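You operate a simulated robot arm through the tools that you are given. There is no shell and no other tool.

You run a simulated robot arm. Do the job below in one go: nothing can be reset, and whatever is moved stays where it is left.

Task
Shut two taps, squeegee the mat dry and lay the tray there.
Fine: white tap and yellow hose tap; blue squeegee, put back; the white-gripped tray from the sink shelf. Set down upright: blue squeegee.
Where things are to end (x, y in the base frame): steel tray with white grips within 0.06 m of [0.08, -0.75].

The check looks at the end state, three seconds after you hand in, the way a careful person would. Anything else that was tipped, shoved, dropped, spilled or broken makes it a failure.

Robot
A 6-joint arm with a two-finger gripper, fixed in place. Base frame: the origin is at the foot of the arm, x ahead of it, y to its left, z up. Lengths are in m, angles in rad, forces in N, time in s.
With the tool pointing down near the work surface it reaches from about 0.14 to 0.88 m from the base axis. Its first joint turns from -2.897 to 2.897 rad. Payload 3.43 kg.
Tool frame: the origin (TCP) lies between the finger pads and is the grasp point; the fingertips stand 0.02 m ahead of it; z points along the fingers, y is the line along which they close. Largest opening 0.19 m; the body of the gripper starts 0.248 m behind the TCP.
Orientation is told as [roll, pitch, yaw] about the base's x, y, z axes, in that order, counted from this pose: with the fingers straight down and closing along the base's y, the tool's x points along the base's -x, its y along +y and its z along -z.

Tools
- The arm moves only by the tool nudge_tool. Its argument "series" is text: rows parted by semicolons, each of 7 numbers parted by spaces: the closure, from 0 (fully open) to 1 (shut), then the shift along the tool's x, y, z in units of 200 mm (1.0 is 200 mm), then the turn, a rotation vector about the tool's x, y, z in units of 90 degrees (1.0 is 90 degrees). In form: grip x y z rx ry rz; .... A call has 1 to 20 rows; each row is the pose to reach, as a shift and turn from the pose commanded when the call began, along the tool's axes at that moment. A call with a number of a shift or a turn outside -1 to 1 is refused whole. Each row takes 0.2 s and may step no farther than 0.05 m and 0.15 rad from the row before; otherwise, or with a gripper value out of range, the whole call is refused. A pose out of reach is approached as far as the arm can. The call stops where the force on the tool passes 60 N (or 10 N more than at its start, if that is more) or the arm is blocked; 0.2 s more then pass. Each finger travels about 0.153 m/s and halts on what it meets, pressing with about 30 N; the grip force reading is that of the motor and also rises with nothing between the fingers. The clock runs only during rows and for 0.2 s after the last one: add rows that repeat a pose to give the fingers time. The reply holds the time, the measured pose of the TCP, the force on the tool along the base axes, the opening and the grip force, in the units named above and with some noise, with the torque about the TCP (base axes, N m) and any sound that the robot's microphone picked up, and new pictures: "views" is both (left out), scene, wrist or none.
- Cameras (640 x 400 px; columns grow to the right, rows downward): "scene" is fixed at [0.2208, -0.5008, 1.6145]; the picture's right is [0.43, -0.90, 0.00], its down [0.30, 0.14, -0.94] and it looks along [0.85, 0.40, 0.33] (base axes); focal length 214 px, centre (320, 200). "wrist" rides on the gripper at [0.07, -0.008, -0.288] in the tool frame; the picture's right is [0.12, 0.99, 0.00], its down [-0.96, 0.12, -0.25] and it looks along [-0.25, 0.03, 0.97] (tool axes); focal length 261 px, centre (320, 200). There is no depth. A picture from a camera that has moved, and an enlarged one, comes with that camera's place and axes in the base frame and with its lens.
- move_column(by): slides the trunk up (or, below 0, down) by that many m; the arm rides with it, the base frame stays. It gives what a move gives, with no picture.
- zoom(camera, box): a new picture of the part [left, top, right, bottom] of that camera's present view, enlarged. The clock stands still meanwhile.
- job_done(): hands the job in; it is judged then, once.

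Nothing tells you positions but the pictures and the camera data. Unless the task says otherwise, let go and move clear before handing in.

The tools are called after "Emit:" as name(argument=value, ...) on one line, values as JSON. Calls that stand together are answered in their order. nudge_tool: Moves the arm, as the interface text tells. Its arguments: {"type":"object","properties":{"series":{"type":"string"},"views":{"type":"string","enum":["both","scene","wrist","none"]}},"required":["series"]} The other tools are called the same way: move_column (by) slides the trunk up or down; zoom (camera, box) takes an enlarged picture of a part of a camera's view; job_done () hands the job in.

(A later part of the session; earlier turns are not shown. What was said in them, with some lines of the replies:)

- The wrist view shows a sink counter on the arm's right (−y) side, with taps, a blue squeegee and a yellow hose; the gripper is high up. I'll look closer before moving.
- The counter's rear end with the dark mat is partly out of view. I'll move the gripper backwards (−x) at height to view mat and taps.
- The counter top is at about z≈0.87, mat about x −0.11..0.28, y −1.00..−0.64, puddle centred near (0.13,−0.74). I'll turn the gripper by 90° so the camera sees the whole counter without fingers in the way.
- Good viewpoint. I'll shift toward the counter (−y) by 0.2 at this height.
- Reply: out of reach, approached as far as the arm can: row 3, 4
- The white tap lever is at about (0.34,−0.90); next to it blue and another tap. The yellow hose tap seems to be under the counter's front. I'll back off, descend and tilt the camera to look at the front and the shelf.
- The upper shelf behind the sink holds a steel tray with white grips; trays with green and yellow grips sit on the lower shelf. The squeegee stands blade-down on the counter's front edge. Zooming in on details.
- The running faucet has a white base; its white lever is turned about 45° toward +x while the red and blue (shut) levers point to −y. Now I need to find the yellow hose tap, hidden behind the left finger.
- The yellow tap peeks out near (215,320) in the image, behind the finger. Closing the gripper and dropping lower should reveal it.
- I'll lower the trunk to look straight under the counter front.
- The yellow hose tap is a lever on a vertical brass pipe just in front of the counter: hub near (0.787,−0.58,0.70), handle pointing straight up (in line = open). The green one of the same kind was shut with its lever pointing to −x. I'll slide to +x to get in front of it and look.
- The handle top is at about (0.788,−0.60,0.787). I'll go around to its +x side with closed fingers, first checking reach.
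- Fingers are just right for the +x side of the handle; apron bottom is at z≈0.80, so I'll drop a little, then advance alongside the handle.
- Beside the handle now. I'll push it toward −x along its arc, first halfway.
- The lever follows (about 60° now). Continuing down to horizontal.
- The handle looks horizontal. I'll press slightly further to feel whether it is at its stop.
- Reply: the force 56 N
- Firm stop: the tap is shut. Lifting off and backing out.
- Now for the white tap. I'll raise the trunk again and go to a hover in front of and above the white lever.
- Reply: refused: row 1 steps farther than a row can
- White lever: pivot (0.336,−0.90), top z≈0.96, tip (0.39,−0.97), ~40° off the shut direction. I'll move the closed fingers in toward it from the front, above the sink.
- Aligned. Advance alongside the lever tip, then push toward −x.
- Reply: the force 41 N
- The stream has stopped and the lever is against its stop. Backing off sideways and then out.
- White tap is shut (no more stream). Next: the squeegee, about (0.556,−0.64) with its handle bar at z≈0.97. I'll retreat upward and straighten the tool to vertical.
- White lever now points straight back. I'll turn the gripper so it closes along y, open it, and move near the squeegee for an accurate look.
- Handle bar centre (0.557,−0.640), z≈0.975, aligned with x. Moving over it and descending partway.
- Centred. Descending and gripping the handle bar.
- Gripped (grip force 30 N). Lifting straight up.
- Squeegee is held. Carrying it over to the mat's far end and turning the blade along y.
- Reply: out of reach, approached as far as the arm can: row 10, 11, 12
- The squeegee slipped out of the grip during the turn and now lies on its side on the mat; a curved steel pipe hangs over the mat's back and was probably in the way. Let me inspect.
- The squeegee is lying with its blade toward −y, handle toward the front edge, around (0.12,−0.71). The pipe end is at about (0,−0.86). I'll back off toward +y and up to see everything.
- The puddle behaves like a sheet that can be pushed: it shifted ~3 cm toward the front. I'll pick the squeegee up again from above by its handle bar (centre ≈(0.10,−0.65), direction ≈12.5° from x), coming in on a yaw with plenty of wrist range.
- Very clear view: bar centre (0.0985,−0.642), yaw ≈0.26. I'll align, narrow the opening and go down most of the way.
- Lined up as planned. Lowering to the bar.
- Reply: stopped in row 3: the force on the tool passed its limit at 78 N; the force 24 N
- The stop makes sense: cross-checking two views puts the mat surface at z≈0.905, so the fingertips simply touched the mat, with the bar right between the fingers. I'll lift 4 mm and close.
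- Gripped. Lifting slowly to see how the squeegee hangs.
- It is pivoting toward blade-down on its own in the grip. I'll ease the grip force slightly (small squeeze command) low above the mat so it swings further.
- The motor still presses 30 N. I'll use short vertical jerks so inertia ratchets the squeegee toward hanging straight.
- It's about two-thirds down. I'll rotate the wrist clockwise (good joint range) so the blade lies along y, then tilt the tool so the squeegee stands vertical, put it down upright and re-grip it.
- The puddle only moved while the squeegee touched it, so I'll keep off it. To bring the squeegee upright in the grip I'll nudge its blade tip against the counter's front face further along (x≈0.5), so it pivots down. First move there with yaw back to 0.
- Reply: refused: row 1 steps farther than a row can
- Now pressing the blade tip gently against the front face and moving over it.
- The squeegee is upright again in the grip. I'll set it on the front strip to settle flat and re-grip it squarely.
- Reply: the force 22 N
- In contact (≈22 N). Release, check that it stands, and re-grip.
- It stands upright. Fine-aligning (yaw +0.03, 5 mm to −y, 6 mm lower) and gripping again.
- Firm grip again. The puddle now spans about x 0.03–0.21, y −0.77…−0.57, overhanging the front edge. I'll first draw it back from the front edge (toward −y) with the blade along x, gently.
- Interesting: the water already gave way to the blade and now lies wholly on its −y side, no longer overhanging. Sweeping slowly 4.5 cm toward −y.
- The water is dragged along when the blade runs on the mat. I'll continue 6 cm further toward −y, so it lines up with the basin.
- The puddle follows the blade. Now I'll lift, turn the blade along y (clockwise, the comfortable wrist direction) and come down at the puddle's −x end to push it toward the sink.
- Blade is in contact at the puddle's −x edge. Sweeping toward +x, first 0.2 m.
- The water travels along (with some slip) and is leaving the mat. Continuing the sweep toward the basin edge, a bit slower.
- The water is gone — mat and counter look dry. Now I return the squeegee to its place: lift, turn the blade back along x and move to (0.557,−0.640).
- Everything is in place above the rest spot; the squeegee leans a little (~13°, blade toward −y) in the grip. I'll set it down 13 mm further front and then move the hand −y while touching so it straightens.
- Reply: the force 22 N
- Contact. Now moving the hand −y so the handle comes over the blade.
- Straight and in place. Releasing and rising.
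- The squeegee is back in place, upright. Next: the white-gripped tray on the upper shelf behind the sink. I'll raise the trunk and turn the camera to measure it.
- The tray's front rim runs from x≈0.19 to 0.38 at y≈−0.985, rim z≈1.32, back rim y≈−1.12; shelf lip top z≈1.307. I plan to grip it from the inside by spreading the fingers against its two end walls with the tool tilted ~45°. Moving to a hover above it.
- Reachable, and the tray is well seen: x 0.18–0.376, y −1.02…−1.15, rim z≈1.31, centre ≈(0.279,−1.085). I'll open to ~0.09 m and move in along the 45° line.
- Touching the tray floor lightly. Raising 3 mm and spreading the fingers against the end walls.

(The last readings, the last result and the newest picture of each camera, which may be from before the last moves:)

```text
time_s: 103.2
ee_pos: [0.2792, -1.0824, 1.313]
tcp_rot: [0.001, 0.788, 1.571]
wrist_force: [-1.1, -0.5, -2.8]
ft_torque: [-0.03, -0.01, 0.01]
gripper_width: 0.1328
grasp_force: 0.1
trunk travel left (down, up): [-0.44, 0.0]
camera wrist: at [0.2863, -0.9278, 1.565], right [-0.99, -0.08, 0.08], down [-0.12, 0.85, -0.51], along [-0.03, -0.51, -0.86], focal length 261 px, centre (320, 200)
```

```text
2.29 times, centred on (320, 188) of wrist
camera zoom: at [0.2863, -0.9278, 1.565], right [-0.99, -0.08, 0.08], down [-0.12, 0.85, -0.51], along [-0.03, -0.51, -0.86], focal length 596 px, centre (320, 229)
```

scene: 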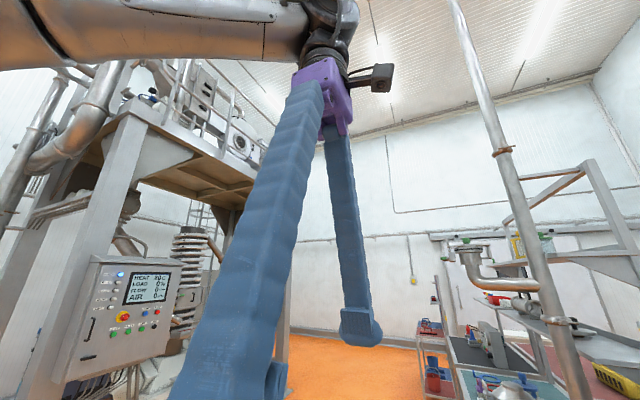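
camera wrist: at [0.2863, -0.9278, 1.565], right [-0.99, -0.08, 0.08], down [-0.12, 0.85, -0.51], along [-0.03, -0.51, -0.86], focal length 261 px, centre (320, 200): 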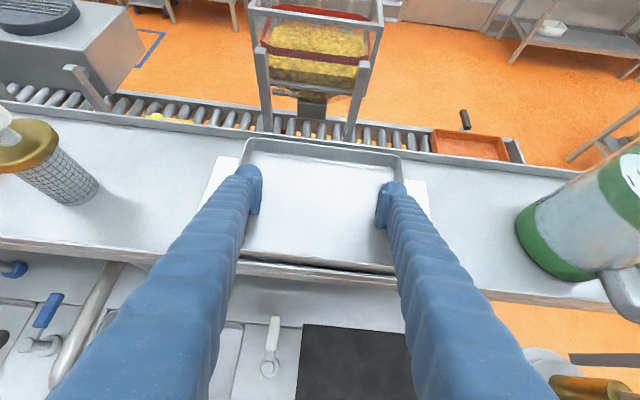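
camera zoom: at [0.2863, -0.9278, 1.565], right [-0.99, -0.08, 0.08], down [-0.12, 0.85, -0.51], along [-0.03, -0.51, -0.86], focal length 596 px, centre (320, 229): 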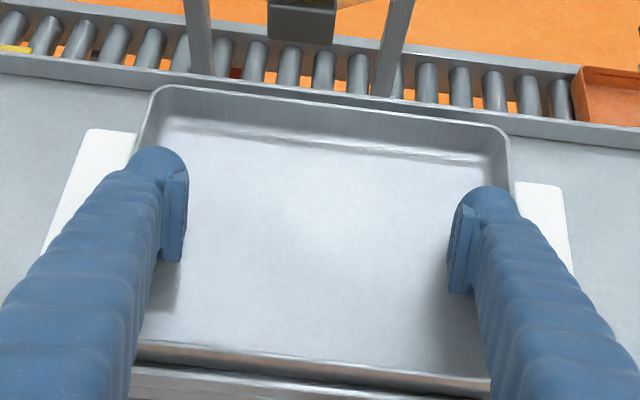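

The fingers stopped at 0.133 m against the walls. I'll command fully open for pressure and test a small lift.

Emit:
nudge_tool(series="0 0 0 0 0 0 0; 0 0 0 0 0 0 0; 0 0.03 0 -0.03 0 0 0; 0 0.07 0 -0.07 0 0 0; 0 0.1 0 -0.1 0 0 0", views="wrist")

Emit:
zoom(camera="wrist", box=[180, 100, 460, 275])

```text
time_s: 104.4
ee_pos: [0.278, -1.0819, 1.342]
tcp_rot: [-0.001, 0.785, 1.57]
wrist_force: [-1.0, -0.1, -2.3]
ft_torque: [0.02, 0.01, -0.01]
gripper_width: 0.1332
grasp_force: 0.1
trunk travel left (down, up): [-0.44, 0.0]
camera wrist: at [0.2859, -0.9274, 1.5935], right [-0.99, -0.08, 0.08], down [-0.12, 0.85, -0.51], along [-0.03, -0.51, -0.86], focal length 261 px, centre (320, 200)
```

wrist: 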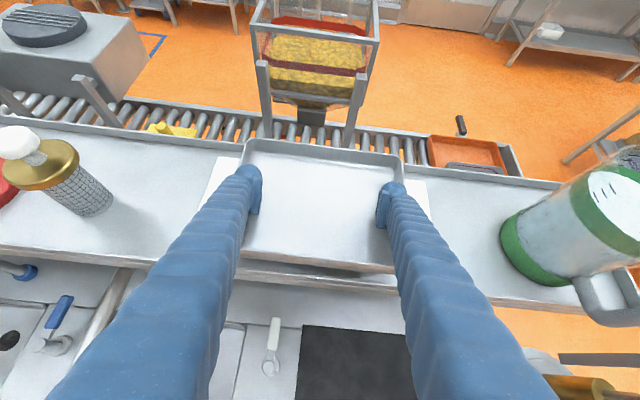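

```text
2.29 times, centred on (320, 188) of wrist
camera zoom: at [0.2859, -0.9274, 1.5935], right [-0.99, -0.08, 0.08], down [-0.12, 0.85, -0.51], along [-0.03, -0.51, -0.86], focal length 596 px, centre (320, 229)
```

zoom: 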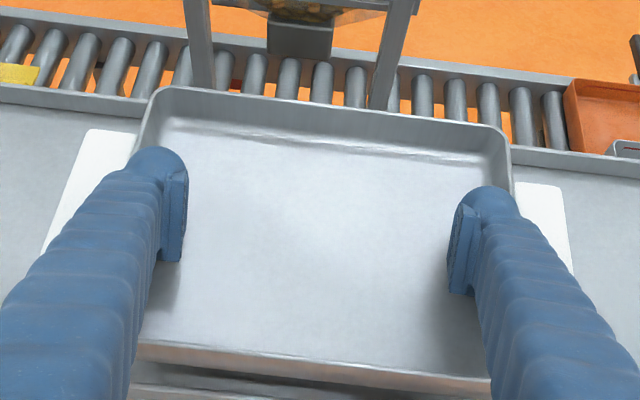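

The tray comes along firmly (weight ≈2.5 N). Lifting higher, then drawing it back toward the robot.

Emit:
nudge_tool(series="0 0.07 0 -0.07 0 0 0; 0 0.14 0 -0.14 0 0 0; 0 0.212 0 -0.212 0 0 0; 0 0.15 0 -0.27 0 0 0; 0 0.05 0 -0.37 0 0 0; 0 -0.05 0 -0.47 0 0 0; 0 -0.15 0 -0.57 0 0 0; 0 -0.25 0 -0.67 0 0 0; 0 -0.35 0 -0.77 0 0 0; 0 -0.45 0 -0.87 0 0 0; 0 -0.5 0 -0.92 0 0 0", views="wrist")

```text
time_s: 106.8
ee_pos: [0.2777, -0.8821, 1.4015]
tcp_rot: [-0.001, 0.788, 1.572]
wrist_force: [0.5, -0.2, -2.7]
ft_torque: [-0.04, 0.0, 0.04]
gripper_width: 0.1329
grasp_force: 0.1
trunk travel left (down, up): [-0.44, 0.0]
camera wrist: at [0.285, -0.7264, 1.6531], right [-0.99, -0.08, 0.08], down [-0.12, 0.85, -0.51], along [-0.03, -0.51, -0.86], focal length 261 px, centre (320, 200)
```

wrist: 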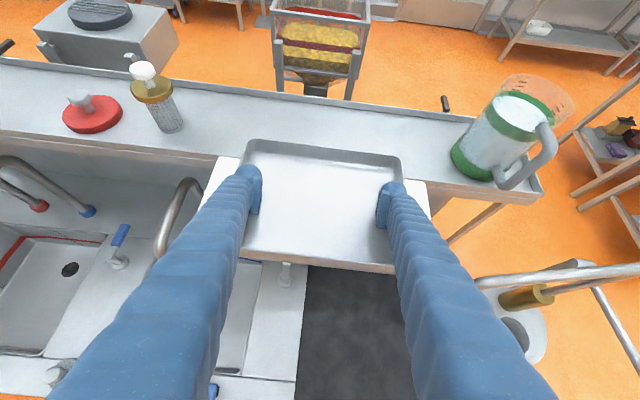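

Emit:
nudge_tool(series="0 -0.12 0 -0.12 0 0 0; 0 -0.24 0 -0.24 0 0 0; 0 -0.36 0 -0.36 0 0 0; 0 -0.48 0 -0.48 0 0 0; 0 -0.6 0 -0.6 0 0 0; 0 -0.72 0 -0.72 0 0 0; 0 -0.84 0 -0.84 0 0 0; 0 -0.95 0 -0.95 0 0 0", views="none")

Emit:
move_column(by=-0.3)

Emit:
nudge_tool(series="0 0 0 0 0 0 0", views="wrist")

```text
time_s: 108.6
ee_pos: [0.2786, -0.6099, 1.3994]
tcp_rot: [0.0, 0.789, 1.572]
wrist_force: [0.5, -0.3, -1.0]
ft_torque: [-0.04, -0.04, 0.02]
gripper_width: 0.1328
grasp_force: 0.0
trunk travel left (down, up): [-0.44, 0.0]
```

```text
time_s: 111.6
ee_pos: [0.2783, -0.6128, 1.0992]
tcp_rot: [0.001, 0.787, 1.571]
wrist_force: [-0.2, 0.6, -2.3]
ft_torque: [0.05, -0.02, 0.0]
gripper_width: 0.1328
grasp_force: 0.1
trunk travel left (down, up): [-0.14, 0.3]
```

```text
time_s: 112.0
ee_pos: [0.2775, -0.6121, 1.0992]
tcp_rot: [0.001, 0.786, 1.571]
wrist_force: [0.2, 0.4, -1.7]
ft_torque: [0.03, -0.03, -0.01]
gripper_width: 0.1329
grasp_force: 0.1
trunk travel left (down, up): [-0.14, 0.3]
camera wrist: at [0.2863, -0.4578, 1.3515], right [-0.99, -0.08, 0.08], down [-0.12, 0.85, -0.51], along [-0.03, -0.51, -0.86], focal length 261 px, centre (320, 200)
```

wrist: 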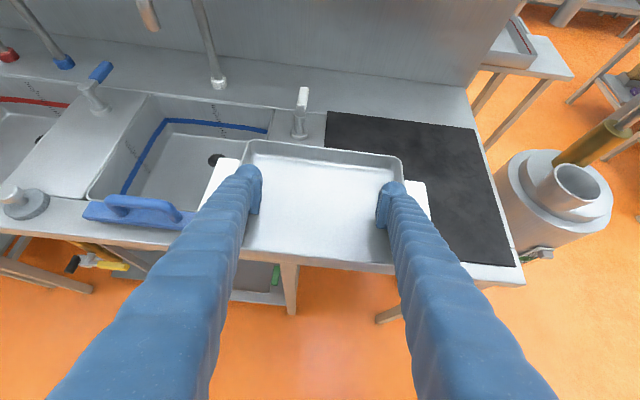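

Mat is dry and clear. Moving the tray sideways over to x≈0.08 with a slight turn (wrist limit), lowering a bit.

Emit:
nudge_tool(series="0 -0.02 0.13 0.02 -0.01 0 0.01; 0 -0.04 0.26 0.04 -0.02 0 0.02; 0 -0.06 0.4 0.06 -0.03 0 0.03; 0 -0.08 0.54 0.08 -0.04 0 0.04; 0 -0.1 0.68 0.1 -0.05 0 0.05; 0 -0.12 0.82 0.12 -0.06 0 0.06; 0 -0.14 0.96 0.14 -0.0675 0 0.0675", views="wrist")

```text
time_s: 113.6
ee_pos: [0.0878, -0.6183, 1.0635]
tcp_rot: [-0.001, 0.781, 1.419]
wrist_force: [0.1, -0.1, -3.0]
ft_torque: [0.01, -0.01, -0.02]
gripper_width: 0.1327
grasp_force: 0.0
out of reach, approached as far as the arm can: row 7
trunk travel left (down, up): [-0.14, 0.3]
camera wrist: at [0.1182, -0.468, 1.3165], right [-0.99, 0.07, 0.08], down [0.02, 0.87, -0.5], along [-0.11, -0.5, -0.86], focal length 261 px, centre (320, 200)
```

wrist: 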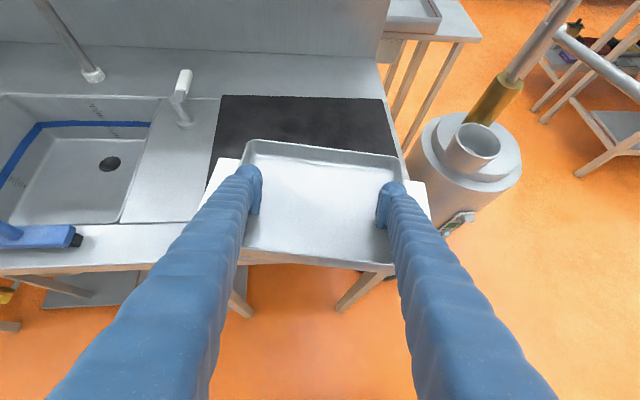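

At the wrist limit there; I'll turn the tray slightly more (yaw 1.30) and move it over the target, still ~7 cm above the mat.

Emit:
nudge_tool(series="0 0 -0.02 0 -0.009 0 0.009; 0 0.05 -0.05 0.11 -0.018 0 0.018; 0 0.1 -0.08 0.22 -0.027 0 0.027; 0 0.15 -0.11 0.33 -0.036 0 0.036; 0 0.2 -0.14 0.44 -0.045 0 0.045; 0 0.24 -0.158 0.54 -0.0538 0 0.0542; 0 0.274 -0.158 0.624 -0.0538 0 0.0542", views="wrist")

```text
time_s: 115.2
ee_pos: [0.1, -0.7484, 1.0136]
tcp_rot: [-0.001, 0.786, 1.298]
wrist_force: [-0.6, -0.3, -2.2]
ft_torque: [0.01, 0.01, -0.02]
gripper_width: 0.1329
grasp_force: 0.1
trunk travel left (down, up): [-0.14, 0.3]
camera wrist: at [0.1482, -0.6019, 1.2659], right [-0.98, 0.18, 0.08], down [0.12, 0.85, -0.51], along [-0.16, -0.49, -0.86], focal length 261 px, centre (320, 200)
```

wrist: 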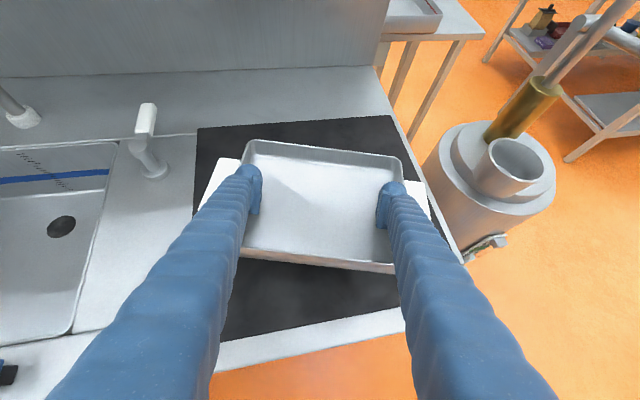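

Over the target. Lowering straight down.

Emit:
nudge_tool(series="0 -0.08 0 0.08 0 0 0; 0 -0.15 0 0.15 0 0 0; 0 -0.21 0 0.21 0 0 0; 0 -0.235 0 0.235 0 0 0; 0 -0.25 0 0.25 0 0 0", views="wrist")

```text
time_s: 116.4
ee_pos: [0.1009, -0.7492, 0.9427]
tcp_rot: [-0.003, 0.788, 1.301]
wrist_force: [0.4, -0.1, -2.2]
ft_torque: [0.01, 0.0, 0.01]
gripper_width: 0.1329
grasp_force: 0.0
trunk travel left (down, up): [-0.14, 0.3]
camera wrist: at [0.1487, -0.6021, 1.1954], right [-0.98, 0.18, 0.08], down [0.12, 0.85, -0.51], along [-0.16, -0.49, -0.86], focal length 261 px, centre (320, 200)
```

wrist: 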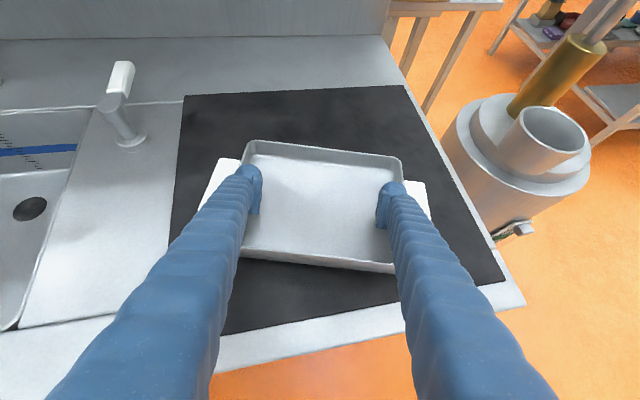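

Emit:
nudge_tool(series="0 -0.007 0 0.007 0 0 0; 0 -0.014 0 0.014 0 0 0; 0 -0.021 0 0.021 0 0 0", views="none")

```text
time_s: 117.2
ee_pos: [0.0998, -0.748, 0.9367]
tcp_rot: [-0.001, 0.787, 1.298]
wrist_force: [0.0, 1.8, -0.1]
ft_torque: [-0.17, -0.15, 0.14]
gripper_width: 0.133
grasp_force: 0.1
trunk travel left (down, up): [-0.14, 0.3]
```

Touching down. A further 1.5 mm, then I release by closing the fingers inward a little.

Emit:
nudge_tool(series="0 -0.005 0 0.005 0 0 0; 0.1 -0.005 0 0.005 0 0 0; 0.2 -0.005 0 0.005 0 0 0; 0.28 -0.005 0 0.005 0 0 0; 0.32 -0.005 0 0.005 0 0 0; 0.38 -0.005 0 0.005 0 0 0; 0.45 -0.005 0 0.005 0 0 0; 0.5 -0.005 0 0.005 0 0 0; 0.5 -0.005 0 0.005 0 0 0", views="wrist")

Emit:
zoom(camera="wrist", box=[160, 90, 480, 290])

```text
time_s: 119.2
ee_pos: [0.1004, -0.7475, 0.9356]
tcp_rot: [-0.002, 0.786, 1.299]
wrist_force: [-0.1, -0.4, -0.6]
ft_torque: [-0.01, 0.0, -0.01]
gripper_width: 0.095
grasp_force: 0.0
trunk travel left (down, up): [-0.14, 0.3]
camera wrist: at [0.1489, -0.6019, 1.1879], right [-0.98, 0.18, 0.08], down [0.12, 0.85, -0.51], along [-0.16, -0.49, -0.86], focal length 261 px, centre (320, 200)
```

wrist: 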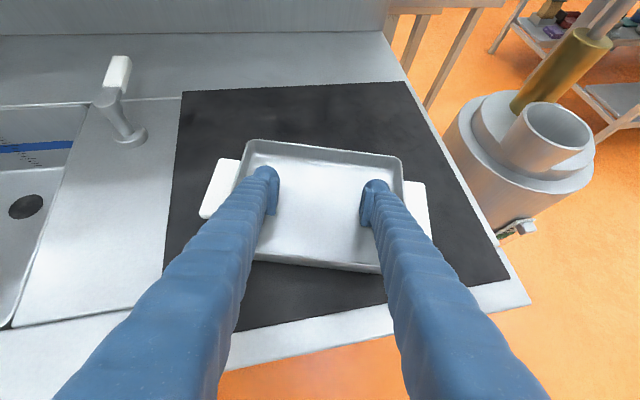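

```text
2.00 times, centred on (320, 190) of wrist
camera zoom: at [0.1489, -0.6019, 1.1879], right [-0.98, 0.18, 0.08], down [0.12, 0.85, -0.51], along [-0.16, -0.49, -0.86], focal length 521 px, centre (320, 220)
```

zoom: 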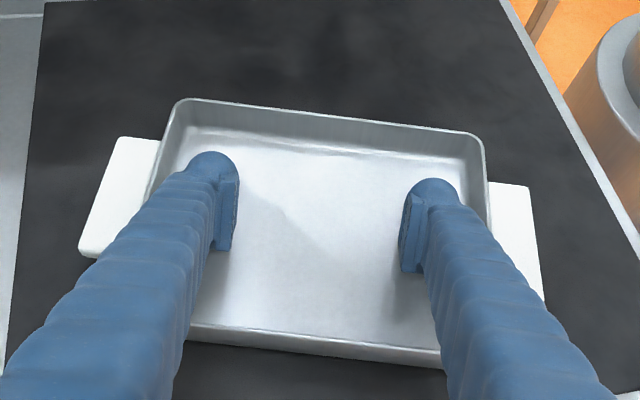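

The tray rests flat on the mat at about (0.10,−0.75). Withdrawing along the tool axis.

Emit:
nudge_tool(series="0.5 0.03 0 -0.03 0 0 0; 0.5 0.05 0 -0.15 0 0 0; 0.5 0.05 0 -0.35 0 0 0; 0.5 0.05 0 -0.55 0 0 0; 0.5 0.05 0 -0.75 0 0 0; 0.5 0.05 0 -0.95 0 0 0", views="wrist")

Emit:
nudge_tool(series="0.5 0.1 -0.1 -0.1 0 0 0; 0.5 0.15 -0.3 -0.2 0 0 0; 0.5 0.2 -0.5 -0.3 0 0 0; 0.5 0.25 -0.7 -0.4 0 0 0; 0.5 0.3 -0.9 -0.5 0 0 0", views="both")

```text
time_s: 120.6
ee_pos: [0.1339, -0.6257, 1.0775]
tcp_rot: [-0.004, 0.787, 1.3]
wrist_force: [-0.4, 0.3, -0.6]
ft_torque: [0.04, -0.01, 0.06]
gripper_width: 0.0952
grasp_force: 0.1
trunk travel left (down, up): [-0.14, 0.3]
camera wrist: at [0.1824, -0.4788, 1.3299], right [-0.98, 0.18, 0.08], down [0.12, 0.85, -0.51], along [-0.16, -0.49, -0.86], focal length 261 px, centre (320, 200)
```

wrist: 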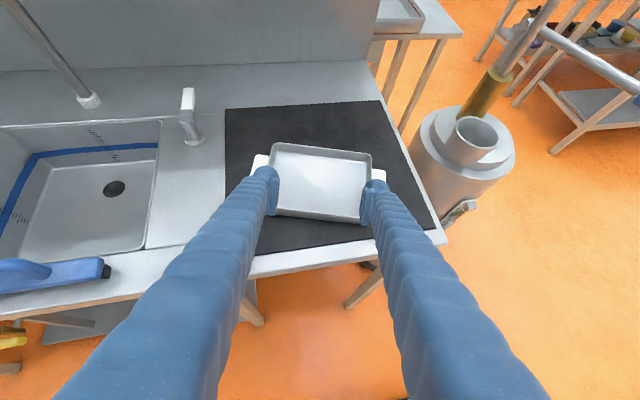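

```text
time_s: 121.8
ee_pos: [0.3148, -0.6471, 1.1888]
tcp_rot: [-0.002, 0.787, 1.3]
wrist_force: [0.0, -0.5, -0.1]
ft_torque: [-0.01, 0.06, -0.02]
gripper_width: 0.0947
grasp_force: 0.1
trunk travel left (down, up): [-0.14, 0.3]
camera wrist: at [0.3646, -0.5001, 1.4419], right [-0.98, 0.18, 0.08], down [0.12, 0.85, -0.51], along [-0.16, -0.49, -0.86], focal length 261 px, centre (320, 200)
```

scene: 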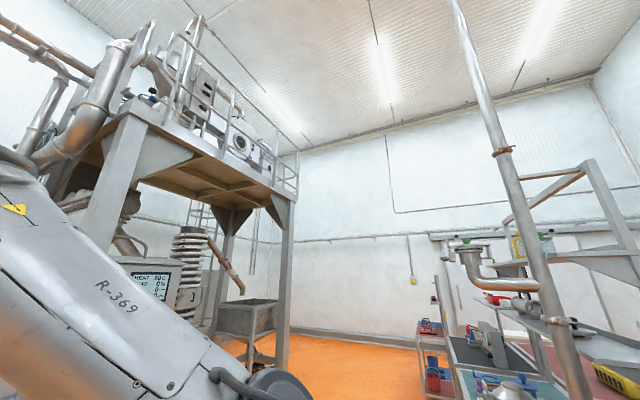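
wrist: 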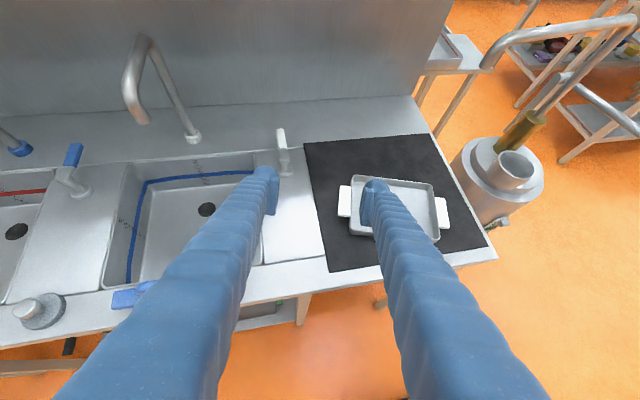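

Tray is at ≈(0.105,−0.753), resting flat. I'll back off and check everything once more, including the yellow tap and squeegee.

Emit:
nudge_tool(series="0.5 -0.05 -0.1 -0.15 0 0 0; 0.5 -0.1 -0.2 -0.3 0 0 0; 0.5 -0.15 -0.35 -0.45 0 0 0; 0.5 -0.2 -0.5 -0.6 0 0 0; 0.5 -0.25 -0.65 -0.75 0 0 0; 0.5 -0.3 -0.8 -0.9 0 0 0; 0.5 -0.35 -0.95 -1 0 0 0", views="wrist")

Emit:
zoom(camera="wrist", box=[0, 100, 320, 300])

Emit:
zoom(camera="wrist", box=[280, 60, 600, 260])

```text
time_s: 123.4
ee_pos: [0.5497, -0.5127, 1.2807]
tcp_rot: [-0.002, 0.787, 1.299]
wrist_force: [0.0, -0.1, 0.2]
ft_torque: [0.0, 0.04, 0.0]
gripper_width: 0.0951
grasp_force: 0.0
trunk travel left (down, up): [-0.14, 0.3]
camera wrist: at [0.5989, -0.3658, 1.5342], right [-0.98, 0.18, 0.08], down [0.12, 0.85, -0.51], along [-0.16, -0.49, -0.86], focal length 261 px, centre (320, 200)
```

wrist: 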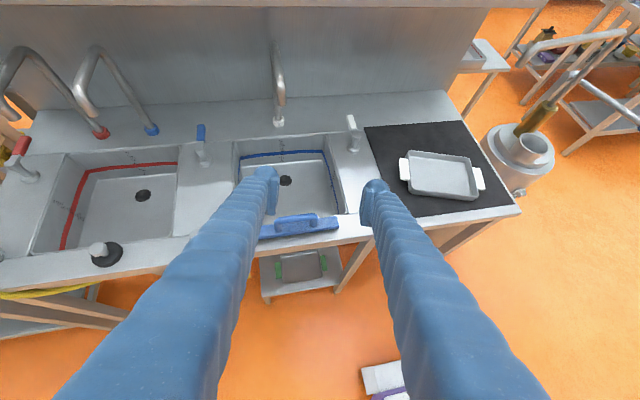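

```text
2.00 times, centred on (160, 200) of wrist
camera zoom: at [0.5989, -0.3658, 1.5342], right [-0.98, 0.18, 0.08], down [0.12, 0.85, -0.51], along [-0.16, -0.49, -0.86], focal length 521 px, centre (640, 200)
```

zoom: 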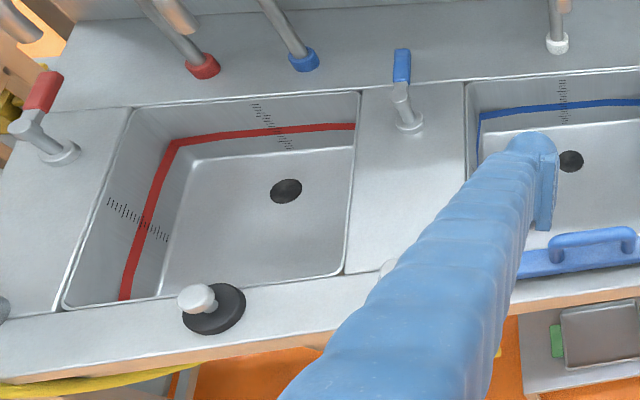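

```text
2.00 times, centred on (440, 160) of wrist
camera zoom: at [0.5989, -0.3658, 1.5342], right [-0.98, 0.18, 0.08], down [0.12, 0.85, -0.51], along [-0.16, -0.49, -0.86], focal length 521 px, centre (80, 280)
```

zoom: 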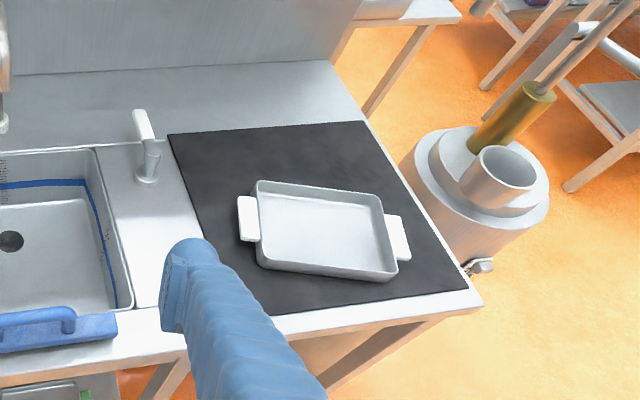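

Both taps are off, the mat is dry and the squeegee is upright in its old spot. The tray sits flat on the mat about 2–3 cm from the target point, and the gripper is clear. Handing in.

Emit:
job_done()

```text
The job is handed in.
```

I finished the job and handed it in. I haven't seen the check's verdict.

- **Taps:** The white tap is shut: its stream stopped and the lever is back against its stop. The yellow hose tap is turned a quarter turn to its stop, so its lever is now horizontal.
- **Squeegee and mat:** The mat looks dry. The water was swept toward the sink basin and was gone at the end of the pass. I couldn't confirm it all went into the basin.
- **Dropped squeegee:** It slipped out of the grip once, while I was turning it over the mat, and fell on its side. That pushed the puddle out over the front edge of the counter for a while. I saw no water on the floor in the later pictures. I picked it up again and put it back upright, about 1 cm from where it started.
- **Tray:** The white-gripped tray from the upper shelf lies flat on the mat at about (0.105, −0.753). That is 2–3 cm from the target and within the 0.06 m allowed. It is turned about 15° because of a wrist limit.

I saw nothing else moved or tipped, and the gripper was empty and clear when I handed in.
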